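You operate a simulated robot arm through the tools that you are given. There is no shell and no other tool.

Carry out the task below with a simulated two-armed robot. There is one attempt and no reset: what you move stays moved.

Task
Swap the grey keg's stopper for the green spout.
Fine: stopper into the empty hole of the yellow rack, spout screwed tight.
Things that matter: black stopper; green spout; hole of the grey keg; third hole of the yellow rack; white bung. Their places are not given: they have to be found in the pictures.

Only the result counts: the job must be done as asked and must still hold three seconds after the hand-in. Knocking over, shifting, dropping, spilling or breaking anything else fails it. A push-on lid holds only when it is set on centred and level and pressed home; a screw cap is set on level and turned clockwise until tight.

Robot
Two 7-joint arms with fingered hands on one trunk that stands fixed in place. Base frame: the origin is at the foot of the trunk, x ahead of it, y to its left, z up; the work surface is at about z = 0.82. Units: m, rad, N and s.
The left shoulder is at [0.04, 0.146, 1.255], the right one opposite. With the tool pointing down near the work surface each hand reaches from about 0.24 to 0.7 m from the base axis, measured 20 degrees to its own side. Payload 4 kg a hand.
The TCP of each hand is the grasp point between the finger pads, 0.026 m short of the fingertips. In the tool frame z runs along the fingers and y along their closing line. The gripper opens to 0.148 m. The gripper's body begins 0.073 m behind the TCP. The gripper is a hand of 3 fingers: y runs from the thumb to the fingers, the wrist lies at [0, 0, -0.224] in the tool frame, and closing takes about 1.5 s.
Orientation is told as [roll, pitch, yaw] about the base's x, y, z axes, in that order, counted from this pose: with the fingers straight down and closing along the base's y, the tool's x points along the base's -x, its y along +y and its z along -z.

Tools
- The arms move only by the tool step_arm. It takes "left_rows", "right_rows" or both (then of equal length, played together; a hand with none holds still); each is one flat list of numbers, 7 for each row, row after row: the shift along the tool's x, y, z in mm, then the turn, a rotation vector about the tool's x, y, z in rad, then the opening in per cent of the stroke, from 0 (shut) to 100 (fully open). In form: [dx, dy, dz, rx, ry, rz, fingers, dx, dy, dz, rx, ry, rz, fingers, ...]. A call has 1 to 20 rows; each row shifts and turns the commanded pose from where the row before left it, along the tool's axes as they then stand. Each row takes 0.2 s and may step no farther than 0.05 m and 0.15 rad from the row before; otherwise, or with a gripper value out of range, the whole call is refused. A pose out of reach is approached as far as the arm can. The call stops where the force on the tool passes 90 N (or 10 N more than at its start, if that is more) or the arm is blocked; 0.2 s more then pass. Each finger travels about 0.108 m/s and halts on what it meets, pressing with about 23 N; the grip force reading is that of the motor and also rises with nothing between the fingers. The clock runs only during rows and for 0.2 s after the last one: add rows that do not move to give the fingers time. It gives the time, the measured TCP pose, the force on the tool (base axes), the opening and the grip force at its end, in the units of the frame above (readings bear some noise), with the torque about the TCP (base axes, N m) and any sound that the robot's microphone picked up.
- Cameras (640 x 400 px; columns grow to the right, rows downward): "scene" is now at [0.101, 0.0196, 1.4728]; the picture's right is [0.22, -0.98, 0.00], its down [-0.65, -0.15, -0.75] and it looks along [0.73, 0.16, -0.67] (base axes); focal length 298 px, centre (320, 200). "left" rides on the left gripper at [-0.068, -0.039, -0.09] in its tool frame; the picture's right is [0.50, -0.87, 0.00], its down [0.65, 0.38, -0.65] and it looks along [0.57, 0.33, 0.76] (tool axes); focal length 222 px, centre (320, 200). "right" rides on the right gripper at [0.068, -0.039, -0.09] in its tool frame; the picture's right is [0.50, 0.87, 0.00], its down [-0.66, 0.38, -0.65] and it looks along [-0.57, 0.33, 0.76] (tool axes); focal length 222 px, centre (320, 200).
- snapshot(camera): a new picture of that camera. It takes no simulated time.
- lift_body(by): slides the trunk up (or, below 0, down) by that many m; the arms and the scene camera ride with it, the base frame stays. It gives what a move gives, with no picture.
- preshape(shape, hand): the hand has 3 fingers and takes this shape, open, in about a second: jaw (thumb against the fingers, like two jaws); tri (thumb and two fingers); tip (a fingertip pinch); poke (one finger out to press); point (the index stretched); flat (the hand flat); cup (the hand cupped); fist (a fist). The gripper value then closes the fingers along that shape, each until it touches; the sizes above hold for jaw. It gives what a move gives, with no picture.
- pan_tilt(pan, tilt): turns the head with the scene camera to pan (to the left, within 1.501 rad either way) and tilt (down, from -0.506 to 1.204), counted from straight ahead of the robot. It gives what a move gives.
- probe_pixels(camera, pixels): for up to 12 pixels [column, row] of the newest picture of that camera ("zoom" is the newest enlarged one), the place [x, y, z] in the base frame of the surface seen there, good to about 0.002 m. It takes no simulated time.
- zoom(camera, box): a new picture of the part [left, top, right, bottom] of that camera's present view, enlarged. It takes no simulated time.
- hand_in(): hands the job in; it is judged then, once.

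Open the grippers and draw the arms clear of the work before you hand the job in, unless the task says otherwise.

The tools are called after ">>>" by a JSON object that holds its "api" and its "payload". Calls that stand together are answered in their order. step_arm: Moves the arms, as the interface text tells. Its arguments: {"type":"object","properties":{"left_rows":{"type":"array"},"right_rows":{"type":"array"}},"required":[]} The other tools are called the same way: lift_body (by) slides the trunk up or down; preshape (shape, hand) gives the hand a shape; pan_tilt (pan, tilt) turns the head that bears the scene camera; snapshot (camera) takes a picture; probe_pixels (camera, pixels) gives the place of the surface under pixels of a picture; zoom (camera, box) takes an enlarged picture of a part of a camera's view; hand_in () hands the job in.

At the start:

```text
t: 0.0
left_ee_pos: [0.4054, 0.1988, 1.2431]
left_ee_rot: [-0.002, -0.001, 0.001]
left_contact_force: [0.4, -0.5, 0.7]
left_torque: [0.02, -0.01, 0.02]
left_opening: 0.1481
left_grip_force: 0.0
left_shape: jaw
right_ee_pos: [0.5064, -0.119, 1.2428]
right_ee_rot: [0.002, 0.0, 0.0]
right_contact_force: [0.1, -0.3, 0.1]
right_torque: [0.01, 0.01, 0.02]
right_opening: 0.148
right_grip_force: 0.0
right_shape: jaw
trunk travel left (down, up): [-0.425, 0.081]
head pan, tilt: [0.222, 0.728]
```

scene: 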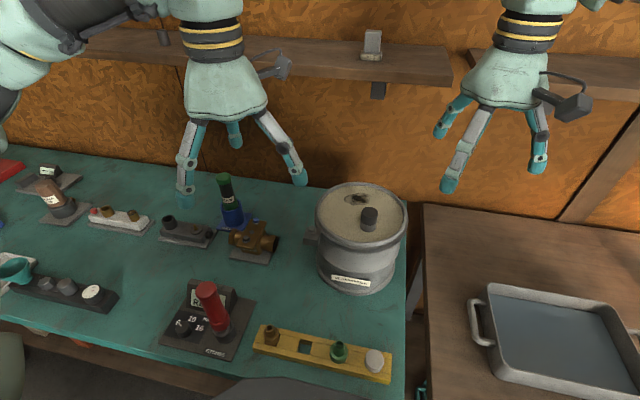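
right: 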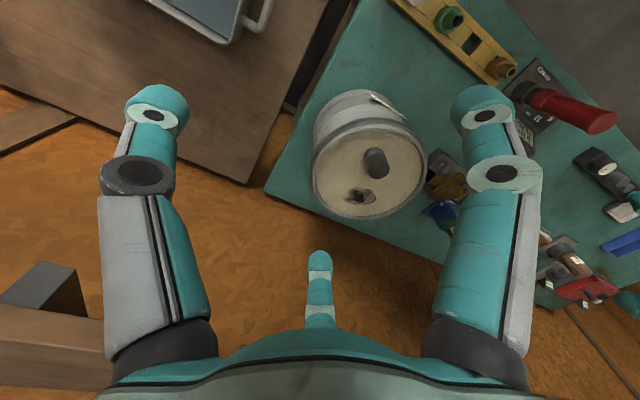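
left: 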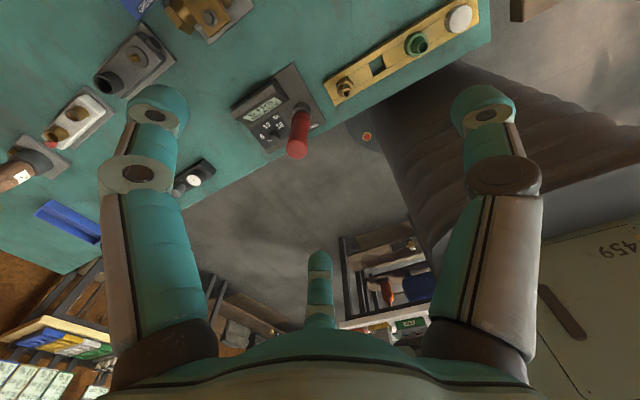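

The scene shows the grey keg around (360,235) with a black stopper at (369,218), and the yellow rack with an empty hole at (304,347) and the green spout at (338,352). I zoom in on both to see details.

>>> {"api": "zoom", "payload": {"camera": "scene", "box": [300, 170, 420, 245]}}

>>> {"api": "zoom", "payload": {"camera": "scene", "box": [240, 310, 400, 400]}}

```text
5.33 times, centred on (360, 208) of scene
```

zoom: 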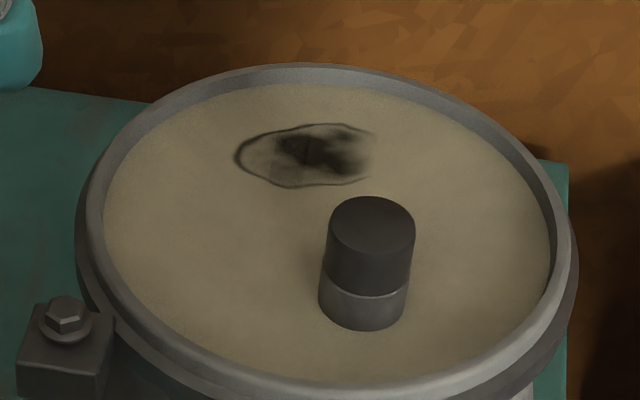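

```text
4.00 times, centred on (320, 355) of scene
```

zoom: 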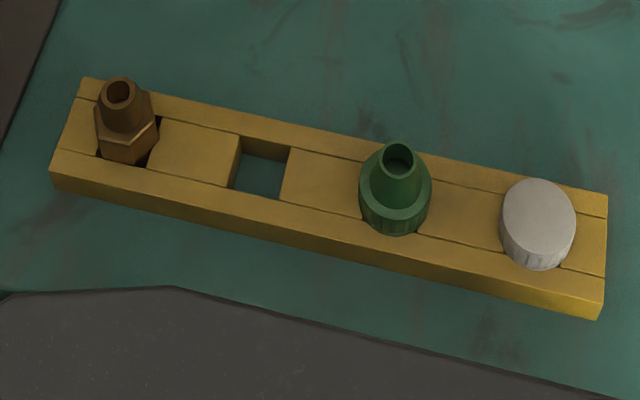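

The rack reads from left: brass nozzle, empty square hole at zoom (262,168), green spout at (398,185), white bung at (537,220). I probe key points on the rack in this zoomed picture.

>>> {"api": "probe_pixels", "payload": {"camera": "zoom", "pixels": [[262, 180], [242, 140], [290, 150], [280, 196], [234, 186], [398, 150], [398, 215], [365, 200], [430, 200], [537, 210], [195, 150], [330, 185]]}}

>>> {"api": "probe_pixels", "payload": {"camera": "scene", "pixels": [[369, 211], [362, 217], [377, 217], [369, 208], [369, 215], [369, 228], [340, 215], [390, 215], [360, 200], [360, 240], [320, 215], [403, 220]]}}

```text
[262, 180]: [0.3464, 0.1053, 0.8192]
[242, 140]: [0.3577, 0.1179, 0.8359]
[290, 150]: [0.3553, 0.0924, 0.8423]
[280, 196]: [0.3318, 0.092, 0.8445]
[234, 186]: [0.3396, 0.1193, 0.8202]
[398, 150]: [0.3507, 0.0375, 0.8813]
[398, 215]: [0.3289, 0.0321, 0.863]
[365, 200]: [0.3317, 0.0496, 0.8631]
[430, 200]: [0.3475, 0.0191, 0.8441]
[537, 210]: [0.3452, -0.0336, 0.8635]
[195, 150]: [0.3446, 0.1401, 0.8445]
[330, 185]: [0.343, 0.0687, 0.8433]
```

```text
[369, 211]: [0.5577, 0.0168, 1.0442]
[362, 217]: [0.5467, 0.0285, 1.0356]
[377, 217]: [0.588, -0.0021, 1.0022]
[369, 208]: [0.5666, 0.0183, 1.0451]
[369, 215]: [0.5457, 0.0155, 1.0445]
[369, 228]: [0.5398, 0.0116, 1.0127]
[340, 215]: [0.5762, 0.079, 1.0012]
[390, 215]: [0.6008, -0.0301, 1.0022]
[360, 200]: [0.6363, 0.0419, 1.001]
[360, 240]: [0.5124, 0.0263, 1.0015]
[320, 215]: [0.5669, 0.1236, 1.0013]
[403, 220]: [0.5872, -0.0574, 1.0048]
```

Rack top is at z≈0.844, with the empty hole centred near (0.345,0.105) and the stopper top near (0.558,0.017,1.0445). I zoom in with the hand cameras for a different angle on the stopper and the rack.

>>> {"api": "zoom", "payload": {"camera": "right", "box": [300, 80, 440, 220]}}

>>> {"api": "zoom", "payload": {"camera": "left", "box": [320, 0, 490, 110]}}

>>> {"api": "zoom", "payload": {"camera": "scene", "box": [340, 195, 400, 235]}}

```text
2.86 times, centred on (370, 150) of right
```

zoom: 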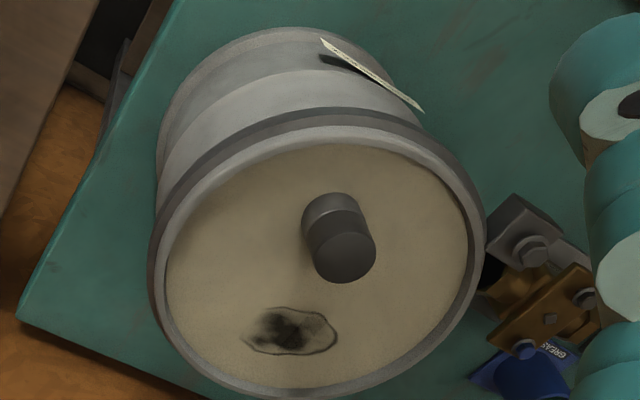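

```text
3.64 times, centred on (405, 55) of left
```

zoom: 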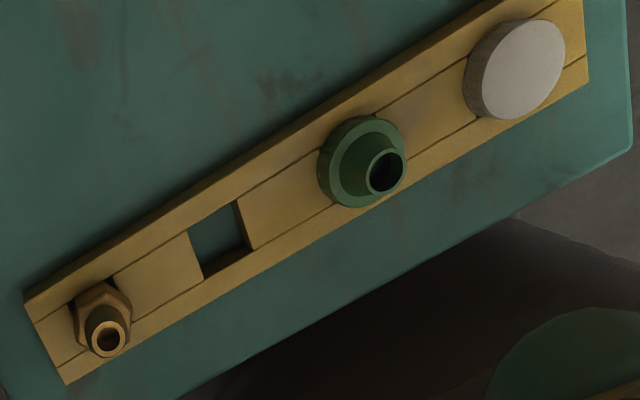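

```text
10.00 times, centred on (370, 215) of scene
```

zoom: 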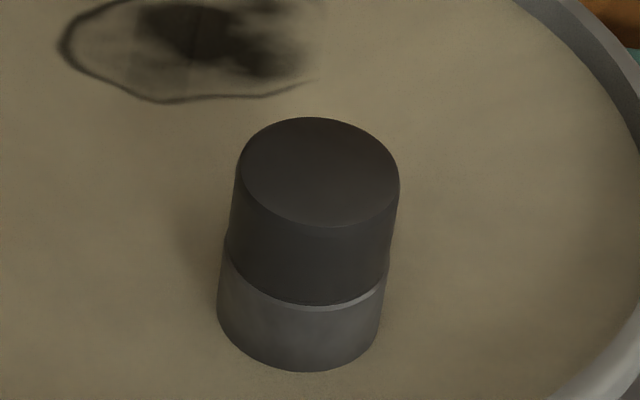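

>>> {"api": "probe_pixels", "payload": {"camera": "zoom", "pixels": [[320, 125], [320, 170], [320, 220], [248, 170], [392, 180], [245, 240], [375, 260], [310, 290], [310, 304], [310, 312], [300, 360], [300, 376]]}}

```text
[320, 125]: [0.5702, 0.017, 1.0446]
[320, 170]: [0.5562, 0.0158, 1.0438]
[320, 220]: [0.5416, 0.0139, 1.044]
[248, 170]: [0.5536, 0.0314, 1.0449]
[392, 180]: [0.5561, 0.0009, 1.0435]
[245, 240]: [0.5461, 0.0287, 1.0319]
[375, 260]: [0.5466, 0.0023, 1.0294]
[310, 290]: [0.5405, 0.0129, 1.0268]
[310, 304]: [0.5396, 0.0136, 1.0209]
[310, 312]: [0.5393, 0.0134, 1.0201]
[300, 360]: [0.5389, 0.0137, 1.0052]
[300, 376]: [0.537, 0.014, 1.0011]
```

The stopper's black part spans z≈1.021–1.0445, diameter ≈32 mm, centre ≈(0.556,0.016), sitting on a grey neck. I move the right arm aside to the robot's right and bring the left hand high over the rack to look at it closely.

>>> {"api": "step_arm", "payload": {"left_rows": [10, -21.5, 30, 0, 0, 0, 100, 10, -21.5, 30, 0, 0, 0, 100, 10, -21.5, 30, 0, 0, 0, 100, 10, -21.5, 30, 0, 0, 0, 100, 10, -21.5, 30, 0, 0, 0, 100, 10, -21.5, 30, 0, 0, 0, 100], "right_rows": [10, -40, 0, 0, 0, 0, 100, 10, -40, 0, 0, 0, 0, 100, 10, -40, 0, 0, 0, 0, 100, 10, -40, 0, 0, 0, 0, 100, 10, -40, 0, 0, 0, 0, 100, 10, -40, 0, 0, 0, 0, 100]}}

>>> {"api": "snapshot", "payload": {"camera": "left"}}

>>> {"api": "snapshot", "payload": {"camera": "scene"}}

```text
t: 1.4
left_ee_pos: [0.343, 0.065, 1.062]
left_ee_rot: [-0.001, 0.001, 0.001]
left_contact_force: [0.0, -0.8, -0.2]
left_torque: [-0.02, -0.01, 0.0]
left_opening: 0.1477
left_grip_force: 0.0
left_shape: jaw
right_ee_pos: [0.4467, -0.3605, 1.2413]
right_ee_rot: [0.003, 0.0, 0.002]
right_contact_force: [-0.6, -0.1, -0.1]
right_torque: [0.01, 0.03, 0.0]
right_opening: 0.148
right_grip_force: 0.0
right_shape: jaw
trunk travel left (down, up): [-0.425, 0.081]
head pan, tilt: [0.222, 0.728]
```

```text
taken
```

left: 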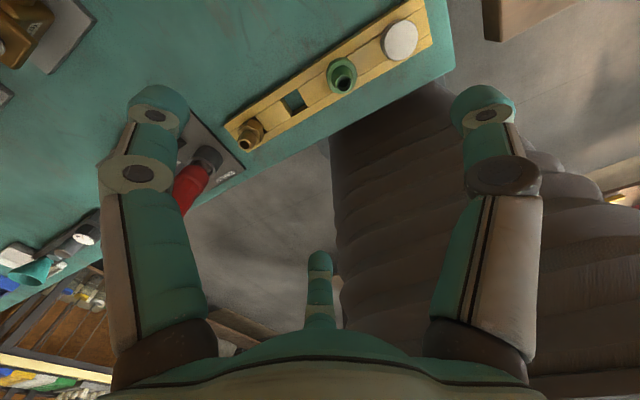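

```text
taken
```

scene: 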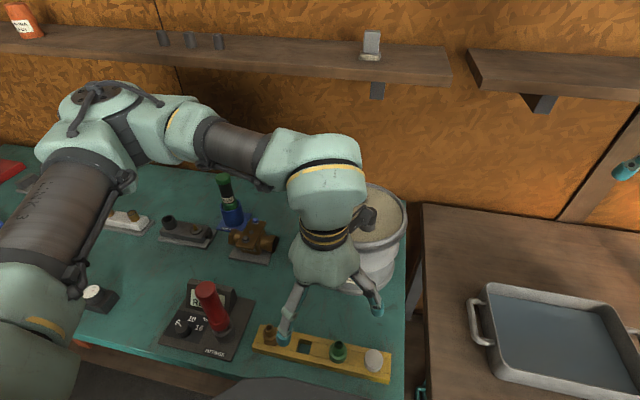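

From the left-hand camera the rack is at (330,75), with the spout at (342,75) and empty hole at (293,101). I zoom in there for precise probing.

>>> {"api": "zoom", "payload": {"camera": "left", "box": [220, 0, 440, 160]}}

```text
2.50 times, centred on (330, 80) of left
```

zoom: 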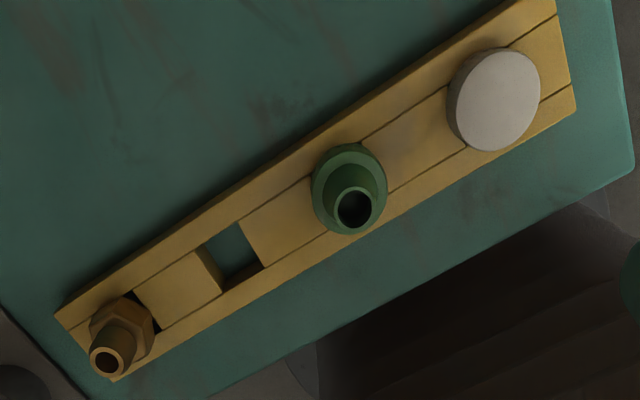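

The zoomed view shows the spout's nozzle mouth at (354,208), collar around (349,185), and hole corners near (200,243),(240,222),(262,265),(222,292). I probe these.

>>> {"api": "probe_pixels", "payload": {"camera": "zoom", "pixels": [[203, 246], [240, 224], [262, 265], [222, 294], [354, 192], [354, 225], [337, 208], [371, 208], [354, 155], [318, 195], [381, 170], [340, 226]]}}

>>> {"api": "probe_pixels", "payload": {"camera": "zoom", "pixels": [[58, 314], [110, 376], [550, 8], [572, 92], [500, 60], [500, 140], [455, 110], [535, 85], [109, 345], [109, 375], [180, 290], [290, 220]]}}

>>> {"api": "probe_pixels", "payload": {"camera": "scene", "pixels": [[205, 290], [212, 320], [190, 300], [270, 326], [253, 236], [224, 180], [232, 210], [310, 237]]}}

```text
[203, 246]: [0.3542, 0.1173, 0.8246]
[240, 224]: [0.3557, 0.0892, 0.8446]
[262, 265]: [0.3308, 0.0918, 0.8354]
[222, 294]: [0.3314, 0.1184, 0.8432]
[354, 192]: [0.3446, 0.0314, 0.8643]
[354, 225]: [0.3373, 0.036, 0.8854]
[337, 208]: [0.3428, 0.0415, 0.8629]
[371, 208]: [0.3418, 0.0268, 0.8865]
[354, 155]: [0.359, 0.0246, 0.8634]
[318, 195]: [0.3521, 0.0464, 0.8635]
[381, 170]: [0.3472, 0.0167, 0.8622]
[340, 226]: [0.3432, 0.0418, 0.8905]
```

```text
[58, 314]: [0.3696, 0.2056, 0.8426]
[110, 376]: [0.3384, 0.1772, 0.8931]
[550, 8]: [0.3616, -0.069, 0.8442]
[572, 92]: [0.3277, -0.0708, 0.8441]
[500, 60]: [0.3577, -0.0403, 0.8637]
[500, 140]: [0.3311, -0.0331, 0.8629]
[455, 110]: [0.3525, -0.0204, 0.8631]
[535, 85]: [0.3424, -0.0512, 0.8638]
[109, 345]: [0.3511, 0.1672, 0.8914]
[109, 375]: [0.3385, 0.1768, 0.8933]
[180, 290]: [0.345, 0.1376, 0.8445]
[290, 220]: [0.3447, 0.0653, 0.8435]
```

```text
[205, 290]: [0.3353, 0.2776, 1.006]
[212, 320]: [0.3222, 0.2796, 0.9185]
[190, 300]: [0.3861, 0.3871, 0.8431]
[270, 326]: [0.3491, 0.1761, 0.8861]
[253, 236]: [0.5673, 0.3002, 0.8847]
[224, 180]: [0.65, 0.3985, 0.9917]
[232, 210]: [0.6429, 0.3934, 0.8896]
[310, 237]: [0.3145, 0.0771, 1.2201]
```

Spout axis is ≈(0.344,0.034), collar top 0.863 and nozzle top ≈0.89; rack hole centre ≈(0.344,0.105). I take the left hand up and over to above the keg's stopper, fingers half closed, to look at finger geometry.

>>> {"api": "step_arm", "payload": {"left_rows": [0, 0, -30, 0, 0, 0, 80, 0, 0, -28, 0, 0, 0, 60, -35.5, -8.2, 0, 0, 0, 0, 50, -35.5, -8.2, 0, 0, 0, 0, 50, -35.5, -8.2, 0, 0, 0, 0, 50, -35.5, -8.2, 0, 0, 0, 0, 50, -35.5, -8.2, 0, 0, 0, 0, 50, -35.5, -8.0, 0, 0, 0, 0, 50, 0, 0, 0, 0, 0, 0, 50]}}

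>>> {"api": "snapshot", "payload": {"camera": "left"}}

>>> {"api": "snapshot", "payload": {"camera": "scene"}}

```text
t: 3.4
left_ee_pos: [0.5609, 0.0207, 1.1199]
left_ee_rot: [0.0, -0.001, -0.001]
left_contact_force: [-1.0, 0.4, -0.1]
left_torque: [0.01, -0.01, 0.01]
left_opening: 0.0746
left_grip_force: 0.0
left_shape: jaw
right_ee_pos: [0.4476, -0.3583, 1.2423]
right_ee_rot: [0.002, 0.0, 0.001]
right_contact_force: [-0.5, 0.3, 0.8]
right_torque: [0.0, -0.02, 0.02]
right_opening: 0.1477
right_grip_force: 0.0
right_shape: jaw
trunk travel left (down, up): [-0.425, 0.081]
head pan, tilt: [0.222, 0.728]
```

```text
taken
```

left: 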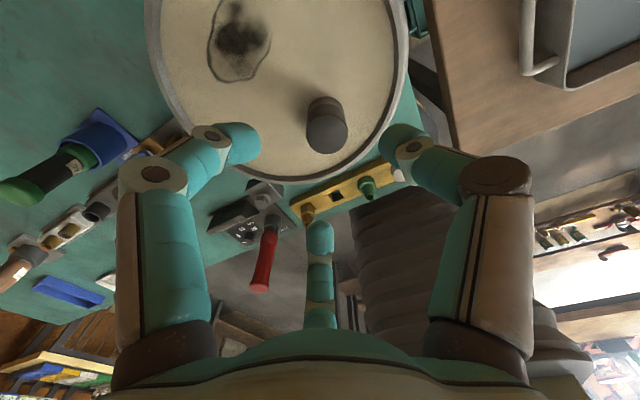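

```text
taken
```

scene: 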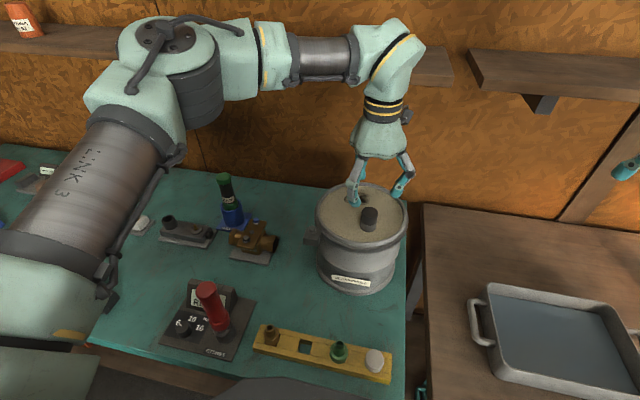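

The fingers bend inward at the distal joints. I probe the visible fingertips at (245,140), (398,142), (320,232) and the stopper at (327,130) for relative heights.

>>> {"api": "probe_pixels", "payload": {"camera": "left", "pixels": [[252, 140], [240, 128], [235, 155], [390, 140], [400, 130], [405, 155], [320, 228], [320, 245], [327, 130], [326, 110], [310, 130], [345, 130]]}}

>>> {"api": "zoom", "payload": {"camera": "scene", "box": [320, 110, 440, 240]}}

```text
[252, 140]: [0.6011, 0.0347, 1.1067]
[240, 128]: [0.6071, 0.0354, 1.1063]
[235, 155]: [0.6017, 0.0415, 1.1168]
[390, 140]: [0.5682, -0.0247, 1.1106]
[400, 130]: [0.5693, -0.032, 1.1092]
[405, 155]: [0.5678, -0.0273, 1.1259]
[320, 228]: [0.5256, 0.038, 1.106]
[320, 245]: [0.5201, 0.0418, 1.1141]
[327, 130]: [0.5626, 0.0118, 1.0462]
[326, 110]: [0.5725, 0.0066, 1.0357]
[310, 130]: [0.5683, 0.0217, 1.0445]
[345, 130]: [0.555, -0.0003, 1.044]
```

```text
3.08 times, centred on (380, 175) of scene
```

zoom: 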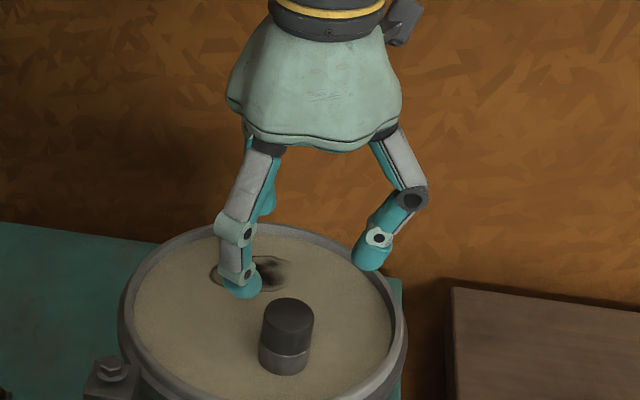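

Fingertips sit roughly at 120° around the TCP about 40 mm out at this opening. I zoom in on the stopper through the left camera to measure its axis precisely before descending.

>>> {"api": "zoom", "payload": {"camera": "left", "box": [280, 80, 376, 140]}}

>>> {"api": "step_arm", "payload": {"left_rows": [0, 0, 0, 0, 0, 0, 50]}}

```text
6.67 times, centred on (328, 110) of left
```

zoom: 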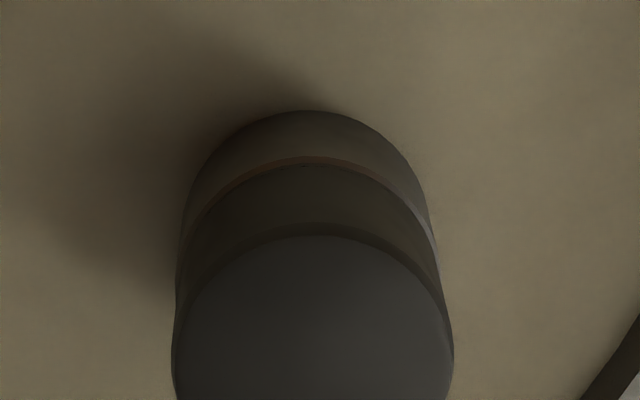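

```text
t: 3.8
left_ee_pos: [0.5604, 0.0189, 1.1202]
left_ee_rot: [-0.002, 0.001, 0.0]
left_contact_force: [0.5, 0.2, -0.1]
left_torque: [-0.01, 0.05, -0.03]
left_opening: 0.0744
left_grip_force: 0.0
left_shape: jaw
right_ee_pos: [0.4475, -0.3594, 1.2412]
right_ee_rot: [0.001, 0.001, 0.0]
right_contact_force: [-0.1, -0.4, 0.1]
right_torque: [0.04, -0.05, 0.0]
right_opening: 0.1477
right_grip_force: 0.0
right_shape: jaw
trunk travel left (down, up): [-0.425, 0.081]
head pan, tilt: [0.222, 0.728]
```

The stopper top reaches below that box, so I zoom on the complete top face around (327,132).

>>> {"api": "zoom", "payload": {"camera": "left", "box": [287, 90, 367, 160]}}

```text
5.71 times, centred on (327, 125) of left
```

zoom: 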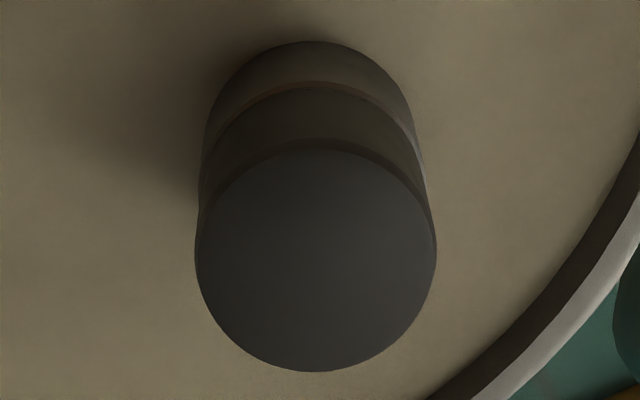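

The top face spans zoom columns 195–436 and rows 148–371, so its centre is near (315,260). I probe the edge points and centre.

>>> {"api": "probe_pixels", "payload": {"camera": "zoom", "pixels": [[315, 258], [200, 258], [431, 258], [315, 155], [315, 366], [235, 180], [395, 180], [235, 340], [395, 340]]}}

```text
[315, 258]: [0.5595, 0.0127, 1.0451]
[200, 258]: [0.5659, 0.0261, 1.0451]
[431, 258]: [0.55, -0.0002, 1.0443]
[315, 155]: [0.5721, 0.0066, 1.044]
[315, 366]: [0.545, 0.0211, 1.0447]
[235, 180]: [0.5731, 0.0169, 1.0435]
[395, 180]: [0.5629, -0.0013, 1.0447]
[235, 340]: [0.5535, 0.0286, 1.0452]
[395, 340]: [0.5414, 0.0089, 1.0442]
```

From edges the stopper axis is ≈(0.558,0.0135) and the TCP is at (0.5605,0.0195). I shift the hand by (-2,-5) mm in base and come down to TCP z≈1.065 to check alignment.

>>> {"api": "step_arm", "payload": {"left_rows": [2, -5, 0, 0, 0, 0, 50, 0, 0, 20, 0, 0, 0, 50, 0, 0, 20, 0, 0, 0, 50, 0, 0, 15, 0, 0, 0, 50, 0, 0, 0, 0, 0, 0, 50]}}

>>> {"api": "snapshot", "payload": {"camera": "left"}}

>>> {"api": "zoom", "payload": {"camera": "scene", "box": [310, 140, 430, 240]}}

```text
t: 5.0
left_ee_pos: [0.5564, 0.0142, 1.0655]
left_ee_rot: [-0.001, 0.0, -0.001]
left_contact_force: [0.5, 0.0, 0.1]
left_torque: [0.04, 0.01, -0.04]
left_opening: 0.0746
left_grip_force: 0.0
left_shape: jaw
right_ee_pos: [0.4467, -0.3599, 1.242]
right_ee_rot: [0.001, -0.001, 0.0]
right_contact_force: [-0.4, 0.1, -0.4]
right_torque: [0.02, 0.01, -0.01]
right_opening: 0.148
right_grip_force: 0.0
right_shape: jaw
trunk travel left (down, up): [-0.425, 0.081]
head pan, tilt: [0.222, 0.728]
```

```text
taken
```

left: 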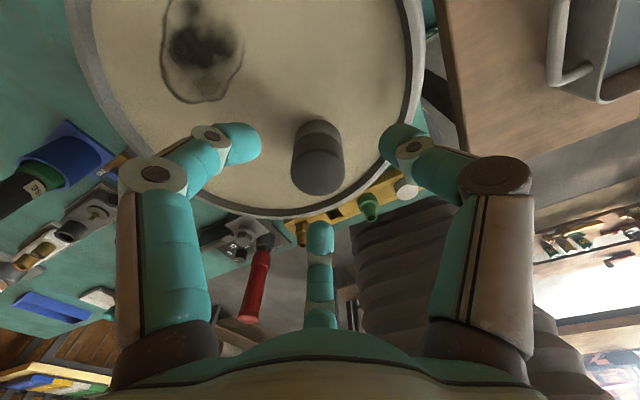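

```text
4.00 times, centred on (370, 190) of scene
```

zoom: 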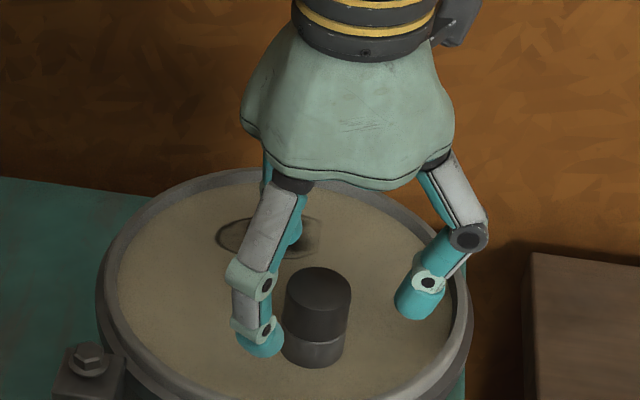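

Both views show the stopper between the fingers, with its top centre near (318,172) in the left image. I zoom in to quantify the residual offset.

>>> {"api": "zoom", "payload": {"camera": "left", "box": [270, 110, 366, 210]}}

```text
4.00 times, centred on (318, 160) of left
```

zoom: 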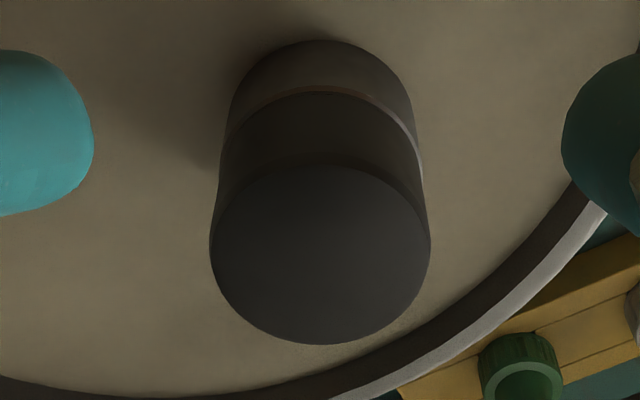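

The top ellipse spans zoom columns 210–431 and rows 165–345, i.e. centre ≈(320,253). I probe it along with its edges.

>>> {"api": "probe_pixels", "payload": {"camera": "zoom", "pixels": [[320, 253], [215, 250], [425, 250], [320, 172], [320, 338], [245, 190], [395, 190], [245, 320], [395, 320]]}}

```text
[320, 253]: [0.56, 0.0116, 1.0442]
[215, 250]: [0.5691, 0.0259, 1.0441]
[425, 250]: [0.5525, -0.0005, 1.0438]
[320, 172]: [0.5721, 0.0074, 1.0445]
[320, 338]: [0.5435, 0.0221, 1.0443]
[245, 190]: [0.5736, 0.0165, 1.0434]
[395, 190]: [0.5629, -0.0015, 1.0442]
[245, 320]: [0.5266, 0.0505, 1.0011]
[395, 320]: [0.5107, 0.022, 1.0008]
```

The stopper axis is ≈(0.559,0.0137); I shift +2.5 mm in base x, descend 15 mm to TCP z≈1.050 and close the fingers on the black stopper.

>>> {"api": "step_arm", "payload": {"left_rows": [-2.5, -0.5, 0, 0, 0, 0, 50, 0, 0, 8, 0, 0, 0, 50, 0, 0, 7.5, 0, 0, 0, 50, 0, 0, 0, 0, 0, 0, 35, 0, 0, 0, 0, 0, 0, 20, 0, 0, 0, 0, 0, 0, 10, 0, 0, 0, 0, 0, 0, 0, 0, 0, 0, 0, 0, 0, 0, 0, 0, 0, 0, 0, 0, 0]}}

>>> {"api": "snapshot", "payload": {"camera": "left"}}

>>> {"api": "zoom", "payload": {"camera": "scene", "box": [310, 140, 430, 240]}}

```text
t: 7.0
left_ee_pos: [0.558, 0.0143, 1.0497]
left_ee_rot: [-0.001, 0.002, -0.001]
left_contact_force: [-0.6, -0.2, -3.4]
left_torque: [-0.03, 0.01, -0.01]
left_opening: 0.0278
left_grip_force: 22.4
left_shape: jaw
right_ee_pos: [0.4475, -0.3585, 1.2426]
right_ee_rot: [0.003, 0.002, -0.001]
right_contact_force: [-0.2, -0.3, 0.8]
right_torque: [0.0, 0.01, -0.01]
right_opening: 0.1481
right_grip_force: 0.1
right_shape: jaw
trunk travel left (down, up): [-0.425, 0.081]
head pan, tilt: [0.222, 0.728]
```

```text
taken
```

left: 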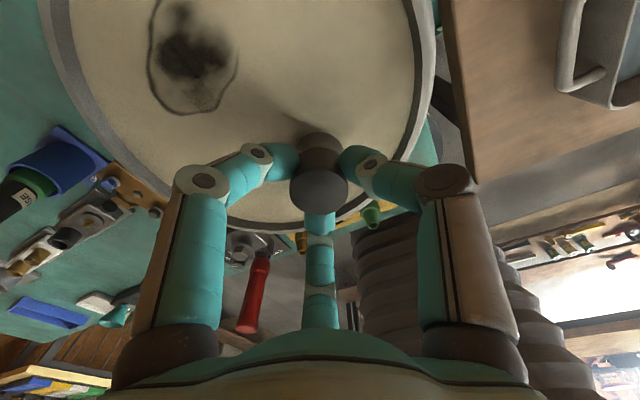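

```text
4.00 times, centred on (370, 190) of scene
```

zoom: 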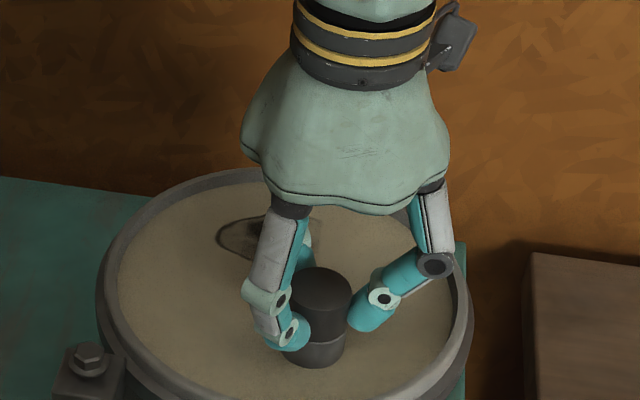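

The fingers are closed on something 28 mm wide with 22 N, but the tips look close to the seam with the neck. I zoom in to see whether the pads sit on the black part only.

>>> {"api": "zoom", "payload": {"camera": "left", "box": [250, 110, 410, 220]}}

>>> {"api": "zoom", "payload": {"camera": "scene", "box": [350, 190, 410, 235]}}

```text
3.64 times, centred on (330, 165) of left
```

zoom: 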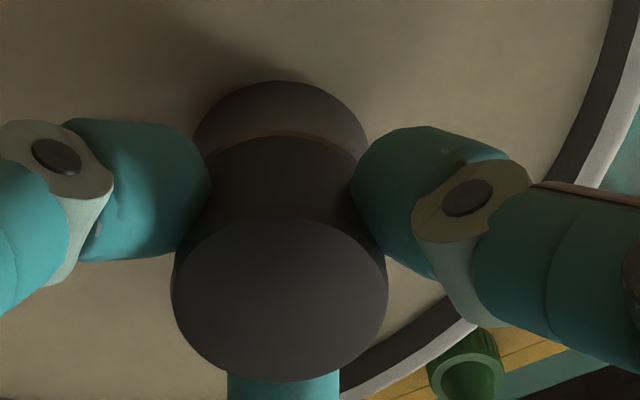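

```text
8.89 times, centred on (380, 212) of scene
```

zoom: 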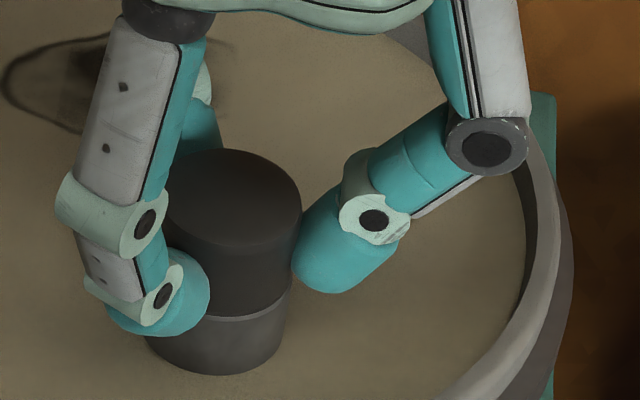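

The tips bear on the black stopper above the seam. I first try turning it gently counter-clockwise (tool rz negative) by 0.3 rad and watch the torque.

>>> {"api": "step_arm", "payload": {"left_rows": [0, 0, 0, 0, 0, -0.1, 0, 0, 0, 0, 0, 0, -0.1, 0, 0, 0, 0, 0, 0, -0.1, 0, 0, 0, 0, 0, 0, 0, 0]}}

>>> {"api": "zoom", "payload": {"camera": "scene", "box": [310, 140, 430, 240]}}

```text
t: 8.0
left_ee_pos: [0.5566, 0.0138, 1.0499]
left_ee_rot: [0.0, 0.003, 0.301]
left_contact_force: [-11.4, -1.1, -7.8]
left_torque: [-0.07, 0.2, -0.36]
left_opening: 0.027
left_grip_force: 22.5
left_shape: jaw
right_ee_pos: [0.4458, -0.3581, 1.2425]
right_ee_rot: [0.002, 0.001, 0.0]
right_contact_force: [-0.1, 0.3, 1.0]
right_torque: [0.0, 0.0, 0.02]
right_opening: 0.148
right_grip_force: 0.1
right_shape: jaw
trunk travel left (down, up): [-0.425, 0.081]
head pan, tilt: [0.222, 0.728]
```

```text
4.00 times, centred on (370, 190) of scene
```

zoom: 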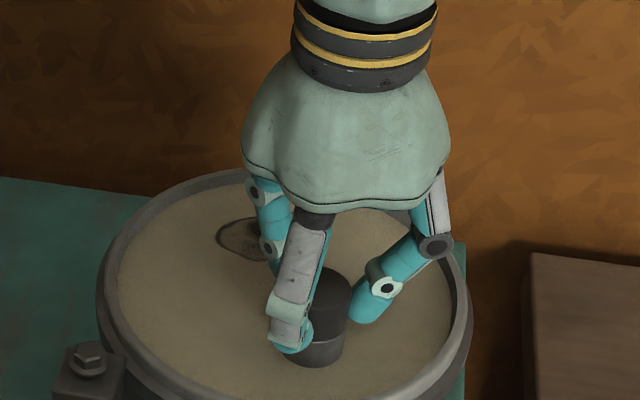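

The turn met −0.36 N·m and the keg (lug at zoom (88,360)) did not move; nothing shows the stopper rising. I now try a gentle straight pull of 4 mm to see whether it is a push fit.

>>> {"api": "step_arm", "payload": {"left_rows": [0, 0, -2, 0, 0, 0, 0, 0, 0, -2, 0, 0, 0, 0, 0, 0, 0, 0, 0, 0, 0]}}

>>> {"api": "zoom", "payload": {"camera": "scene", "box": [310, 140, 430, 240]}}

```text
t: 8.8
left_ee_pos: [0.5589, 0.0141, 1.0551]
left_ee_rot: [-0.002, -0.003, 0.301]
left_contact_force: [0.0, 0.0, -0.9]
left_torque: [0.02, -0.02, -0.01]
left_opening: 0.027
left_grip_force: 23.0
left_shape: jaw
right_ee_pos: [0.4476, -0.3578, 1.2414]
right_ee_rot: [0.002, -0.001, 0.0]
right_contact_force: [0.5, 0.1, 0.5]
right_torque: [0.0, -0.02, -0.02]
right_opening: 0.1475
right_grip_force: 0.0
right_shape: jaw
trunk travel left (down, up): [-0.425, 0.081]
head pan, tilt: [0.222, 0.728]
```

```text
4.00 times, centred on (370, 190) of scene
```

zoom: 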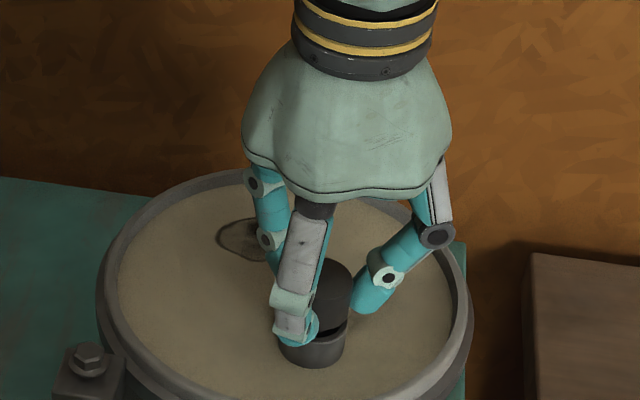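

The force has dropped to nothing and a gap opened at zoom (332,325): it is a push fit and it popped free. I lift it straight up 45 mm, then look at it.

>>> {"api": "step_arm", "payload": {"left_rows": [0, 0, -5, 0, 0, 0, 0, 0, 0, -10, 0, 0, 0, 0, 0, 0, -15, 0, 0, 0, 0, 0, 0, -15, 0, 0, 0, 0, 0, 0, -15, 0, 0, 0, 0, 0, 0, -15, 0, 0, 0, 0, 0, 0, 0, 0, 0, 0, 0]}}

>>> {"api": "snapshot", "payload": {"camera": "scene"}}

>>> {"api": "snapshot", "payload": {"camera": "left"}}

>>> {"api": "zoom", "payload": {"camera": "scene", "box": [330, 150, 420, 230]}}

```text
t: 10.4
left_ee_pos: [0.5587, 0.0144, 1.1282]
left_ee_rot: [-0.002, 0.002, 0.3]
left_contact_force: [0.0, 0.4, -1.0]
left_torque: [0.04, 0.02, -0.01]
left_opening: 0.0269
left_grip_force: 23.7
left_shape: jaw
right_ee_pos: [0.447, -0.3593, 1.2411]
right_ee_rot: [0.001, 0.002, 0.0]
right_contact_force: [-0.5, 0.1, 0.5]
right_torque: [0.02, 0.0, -0.02]
right_opening: 0.1479
right_grip_force: 0.0
right_shape: jaw
trunk travel left (down, up): [-0.425, 0.081]
head pan, tilt: [0.222, 0.728]
```

```text
taken
```

scene: 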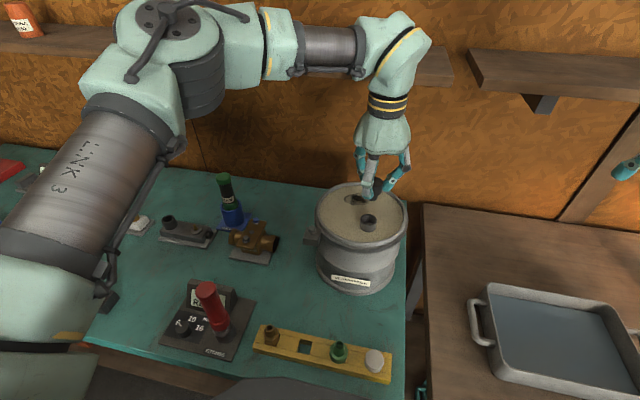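

```text
taken
```

left: 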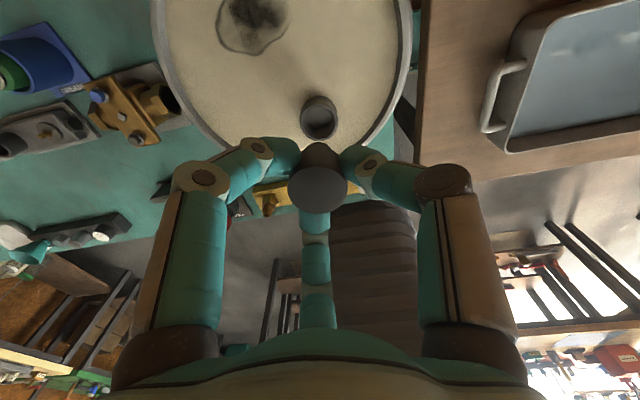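

```text
5.00 times, centred on (375, 190) of scene
```

zoom: 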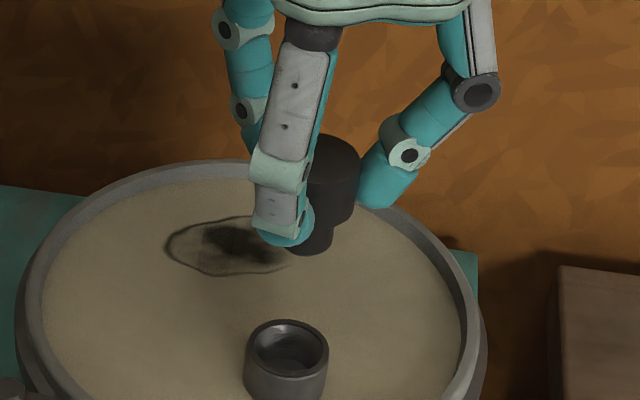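

The stopper is out and held, with a narrower plug under it; the neck's open hole shows at zoom (287,345). I probe the stopper's plug and the neck to learn their sizes.

>>> {"api": "probe_pixels", "payload": {"camera": "zoom", "pixels": [[325, 150], [345, 160], [340, 200], [345, 215], [325, 235], [330, 245], [320, 250], [287, 325], [287, 365], [250, 345], [325, 345], [287, 345]]}}

>>> {"api": "zoom", "payload": {"camera": "left", "box": [280, 80, 376, 220]}}

```text
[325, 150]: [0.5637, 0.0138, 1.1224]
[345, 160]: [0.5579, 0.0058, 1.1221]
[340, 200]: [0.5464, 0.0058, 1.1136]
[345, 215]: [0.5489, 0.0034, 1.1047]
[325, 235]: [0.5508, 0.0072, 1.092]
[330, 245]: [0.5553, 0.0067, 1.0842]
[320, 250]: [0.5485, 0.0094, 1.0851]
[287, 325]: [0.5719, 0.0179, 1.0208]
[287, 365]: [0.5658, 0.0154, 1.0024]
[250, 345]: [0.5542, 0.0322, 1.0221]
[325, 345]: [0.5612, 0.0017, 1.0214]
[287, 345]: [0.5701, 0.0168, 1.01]
```

```text
2.86 times, centred on (328, 150) of left
```

zoom: 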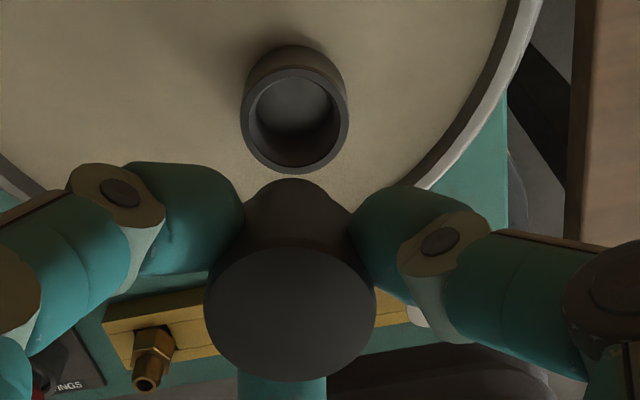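

The stopper is about 40 mm long (cap ≈23 mm, plug ≈16 mm, bottom ≈45 mm below the TCP), and the rack hole is ~26 mm square at (0.344,0.105). I yaw the hand to about 0.52 rad so no finger points along the rack row, carry the stopper over the hole and stop high.

>>> {"api": "step_arm", "payload": {"left_rows": [0, 0, 0, 0, 0, -0.11, 0, 0, 0, 0, 0, 0, -0.11, 0, 23.5, 30.9, 0, 0, 0, 0, 0, 23.5, 30.9, 0, 0, 0, 0, 0, 23.5, 30.9, 0, 0, 0, 0, 0, 23.5, 30.9, 0, 0, 0, 0, 0, 23.5, 30.9, 0, 0, 0, 0, 0, 23.5, 30.9, 0, 0, 0, 0, 0, 0, 0, 0, 0, 0, 0, 0, 0, 0, 0, 0, 0, 0, 0]}}

>>> {"api": "snapshot", "payload": {"camera": "scene"}}

>>> {"api": "snapshot", "payload": {"camera": "left"}}

```text
t: 12.6
left_ee_pos: [0.3468, 0.105, 1.1309]
left_ee_rot: [0.001, 0.003, 0.519]
left_contact_force: [0.6, 0.6, 0.7]
left_torque: [-0.01, 0.01, -0.02]
left_opening: 0.0275
left_grip_force: 23.2
left_shape: jaw
right_ee_pos: [0.4468, -0.3587, 1.2418]
right_ee_rot: [0.003, 0.001, -0.001]
right_contact_force: [-0.2, -0.4, 0.8]
right_torque: [0.01, 0.01, -0.02]
right_opening: 0.1478
right_grip_force: 0.2
right_shape: jaw
trunk travel left (down, up): [-0.425, 0.081]
head pan, tilt: [0.222, 0.728]
```

```text
taken
```

scene: 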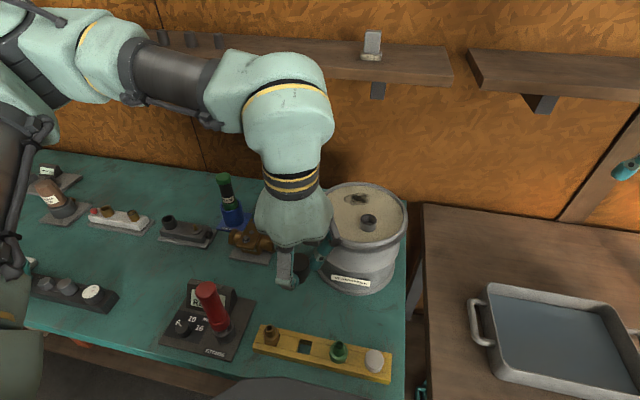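

```text
taken
```

left: 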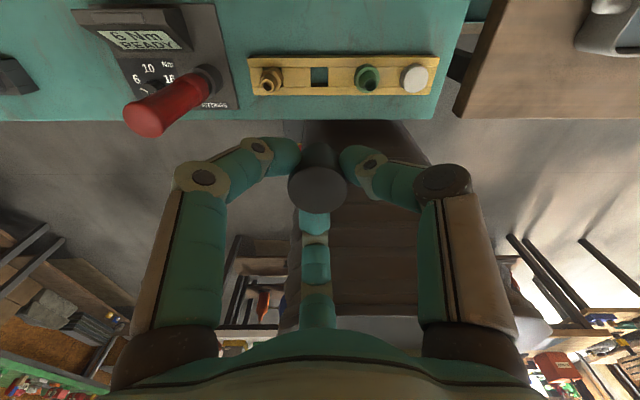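

The hand camera is now aligned with the rack: hole at (319,76), spout (368,77), brass (269,79). I zoom on the small panel (150,60) and keg label in case they carry information, and on the rack.

>>> {"api": "zoom", "payload": {"camera": "left", "box": [70, 0, 240, 120]}}

>>> {"api": "zoom", "payload": {"camera": "scene", "box": [310, 250, 410, 310]}}

>>> {"api": "zoom", "payload": {"camera": "left", "box": [240, 40, 440, 180]}}

```text
3.33 times, centred on (155, 60) of left
```

zoom: 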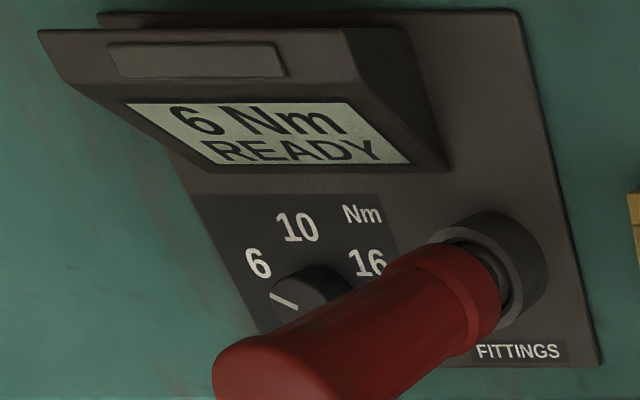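

```text
6.40 times, centred on (360, 280) of scene
```

zoom: 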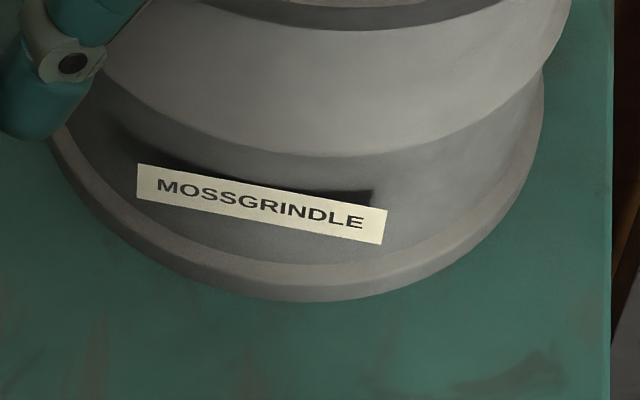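

```text
2.86 times, centred on (340, 110) of left
```

zoom: 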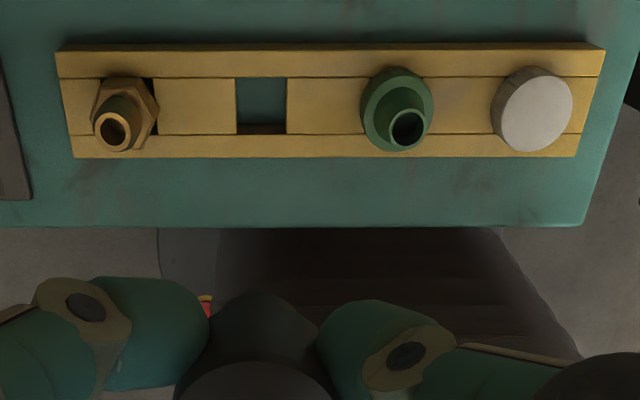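

The panel is a torque driver station marked FITTINGS, not part of this job. I probe the hole corners at zoom (236,78), (286,78), (237,135), (286,135) plus spout rims from this squarer view.

>>> {"api": "probe_pixels", "payload": {"camera": "zoom", "pixels": [[232, 74], [290, 74], [233, 138], [290, 138], [261, 74], [232, 105], [291, 105], [261, 140], [366, 110], [428, 110], [397, 70], [261, 110]]}}

```text
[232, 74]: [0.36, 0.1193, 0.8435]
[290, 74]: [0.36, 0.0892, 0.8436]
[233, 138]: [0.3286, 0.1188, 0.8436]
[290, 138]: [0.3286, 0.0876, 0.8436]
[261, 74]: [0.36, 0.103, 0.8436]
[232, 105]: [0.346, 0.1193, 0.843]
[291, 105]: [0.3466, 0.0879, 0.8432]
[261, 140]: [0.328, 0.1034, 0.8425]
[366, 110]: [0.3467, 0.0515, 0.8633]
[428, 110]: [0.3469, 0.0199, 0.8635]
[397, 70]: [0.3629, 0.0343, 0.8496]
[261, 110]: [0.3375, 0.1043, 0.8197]
```

Hole centre comes out at ≈(0.344,0.1043), 27 mm wide. I descend to TCP z≈0.95 (plug bottom ≈0.905, above the neighbours' tops) and look again.

>>> {"api": "step_arm", "payload": {"left_rows": [0, 0, 30, 0, 0, 0, 0, 0, 0, 30, 0, 0, 0, 0, 0, 0, 30, 0, 0, 0, 0, 0, 0, 30, 0, 0, 0, 0, 0, 0, 30, 0, 0, 0, 0, 0, 0, 30, 0, 0, 0, 0, 0, 0, 0, 0, 0, 0, 0, 0, 0, 0, 0, 0, 0, 0]}}

>>> {"api": "snapshot", "payload": {"camera": "scene"}}

>>> {"api": "snapshot", "payload": {"camera": "left"}}

>>> {"api": "zoom", "payload": {"camera": "scene", "box": [240, 280, 400, 380]}}

```text
t: 14.4
left_ee_pos: [0.3427, 0.103, 0.9497]
left_ee_rot: [0.001, 0.003, 0.521]
left_contact_force: [0.2, 0.4, -0.4]
left_torque: [0.03, -0.01, -0.01]
left_opening: 0.027
left_grip_force: 22.4
left_shape: jaw
right_ee_pos: [0.4464, -0.3585, 1.242]
right_ee_rot: [0.001, 0.001, 0.0]
right_contact_force: [-0.5, 0.3, 0.4]
right_torque: [0.01, 0.0, 0.01]
right_opening: 0.148
right_grip_force: 0.0
right_shape: jaw
trunk travel left (down, up): [-0.425, 0.081]
head pan, tilt: [0.222, 0.728]
```

```text
taken
```

scene: 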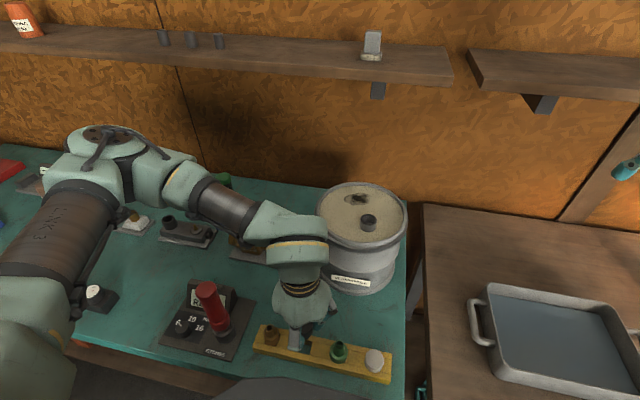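

```text
taken
```

left: 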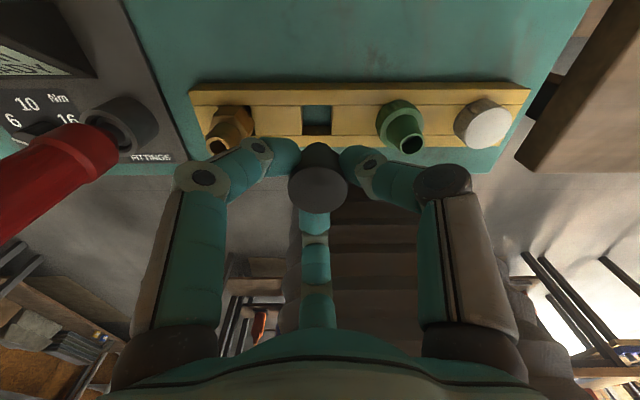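

```text
4.00 times, centred on (320, 330) of scene
```

zoom: 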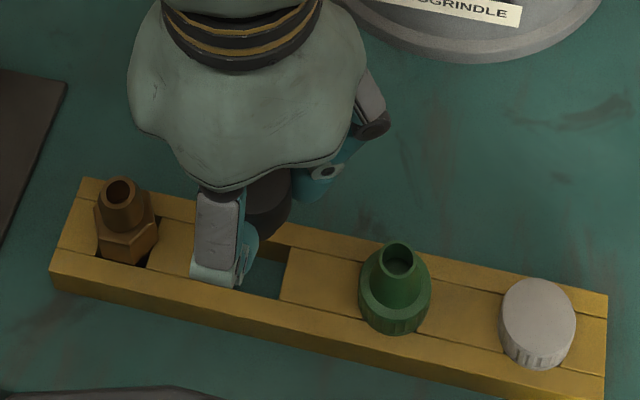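

The elbow and forearm hang out over the bench, near the bottle (222,182). I probe the arm's heights there to be sure it clears things as I go another 77 mm lower.

>>> {"api": "probe_pixels", "payload": {"camera": "scene", "pixels": [[225, 205], [225, 225], [190, 180], [150, 170], [90, 145], [60, 240], [60, 270], [222, 180], [100, 200], [210, 290], [270, 220], [85, 290]]}}

>>> {"api": "probe_pixels", "payload": {"camera": "left", "pixels": [[318, 175], [318, 210], [292, 188], [345, 188], [318, 192], [317, 147], [303, 107], [331, 107], [303, 134], [331, 134], [318, 105], [318, 135]]}}

```text
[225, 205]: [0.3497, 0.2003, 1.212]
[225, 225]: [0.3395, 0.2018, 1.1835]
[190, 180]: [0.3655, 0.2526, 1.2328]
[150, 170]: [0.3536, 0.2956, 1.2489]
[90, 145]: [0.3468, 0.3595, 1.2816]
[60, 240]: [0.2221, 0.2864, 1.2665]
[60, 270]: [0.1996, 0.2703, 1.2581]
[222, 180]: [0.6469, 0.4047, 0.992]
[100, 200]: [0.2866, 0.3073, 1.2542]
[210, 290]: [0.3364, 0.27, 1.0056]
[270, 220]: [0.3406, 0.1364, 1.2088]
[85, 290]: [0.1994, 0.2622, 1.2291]
```

```text
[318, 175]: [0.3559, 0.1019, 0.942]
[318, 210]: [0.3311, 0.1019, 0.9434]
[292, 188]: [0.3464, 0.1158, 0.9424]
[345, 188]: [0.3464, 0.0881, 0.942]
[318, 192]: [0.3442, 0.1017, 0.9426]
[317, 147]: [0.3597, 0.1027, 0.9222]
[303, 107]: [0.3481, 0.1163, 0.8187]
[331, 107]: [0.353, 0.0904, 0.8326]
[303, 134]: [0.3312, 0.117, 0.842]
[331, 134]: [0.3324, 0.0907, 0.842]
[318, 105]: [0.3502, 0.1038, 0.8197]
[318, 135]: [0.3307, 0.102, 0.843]
```

The arm clears the torque handle by a good margin. Stopper axis reads ≈(0.344,0.102) versus hole (0.344,0.104), so I shift +1.8 mm in y and descend to TCP z≈0.892, just above plug entry.

>>> {"api": "step_arm", "payload": {"left_rows": [-0.9, 1.6, 0, 0, 0, 0, 0, 0, 0, 20, 0, 0, 0, 0, 0, 0, 20, 0, 0, 0, 0, 0, 0, 17, 0, 0, 0, 0, 0, 0, 0, 0, 0, 0, 0, 0, 0, 0, 0, 0, 0, 0]}}

>>> {"api": "snapshot", "payload": {"camera": "left"}}

>>> {"api": "zoom", "payload": {"camera": "scene", "box": [240, 290, 380, 390]}}

```text
t: 15.8
left_ee_pos: [0.3442, 0.1061, 0.8911]
left_ee_rot: [0.0, 0.002, 0.521]
left_contact_force: [0.0, -0.9, 0.4]
left_torque: [-0.05, 0.03, 0.0]
left_opening: 0.0271
left_grip_force: 22.8
left_shape: jaw
right_ee_pos: [0.4469, -0.3581, 1.2421]
right_ee_rot: [0.002, 0.0, 0.001]
right_contact_force: [0.2, -0.8, 0.2]
right_torque: [0.01, 0.04, -0.04]
right_opening: 0.1478
right_grip_force: 0.1
right_shape: jaw
trunk travel left (down, up): [-0.425, 0.081]
head pan, tilt: [0.222, 0.728]
```

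```text
taken
```

left: 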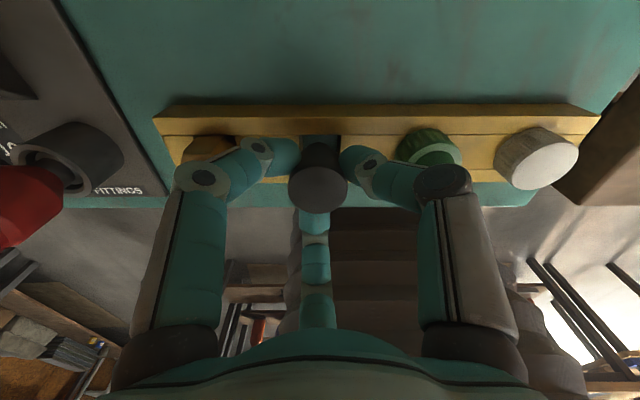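

```text
4.00 times, centred on (310, 340) of scene
```

zoom: 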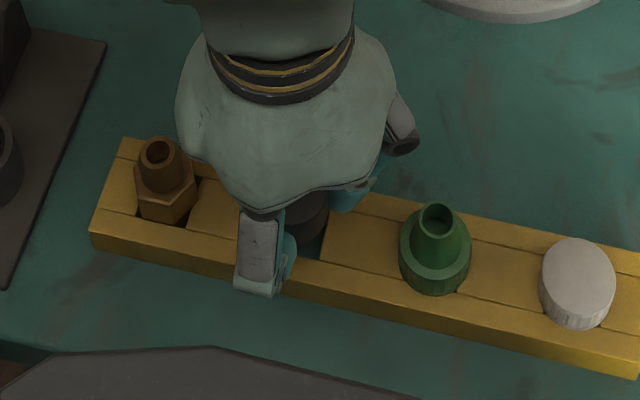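

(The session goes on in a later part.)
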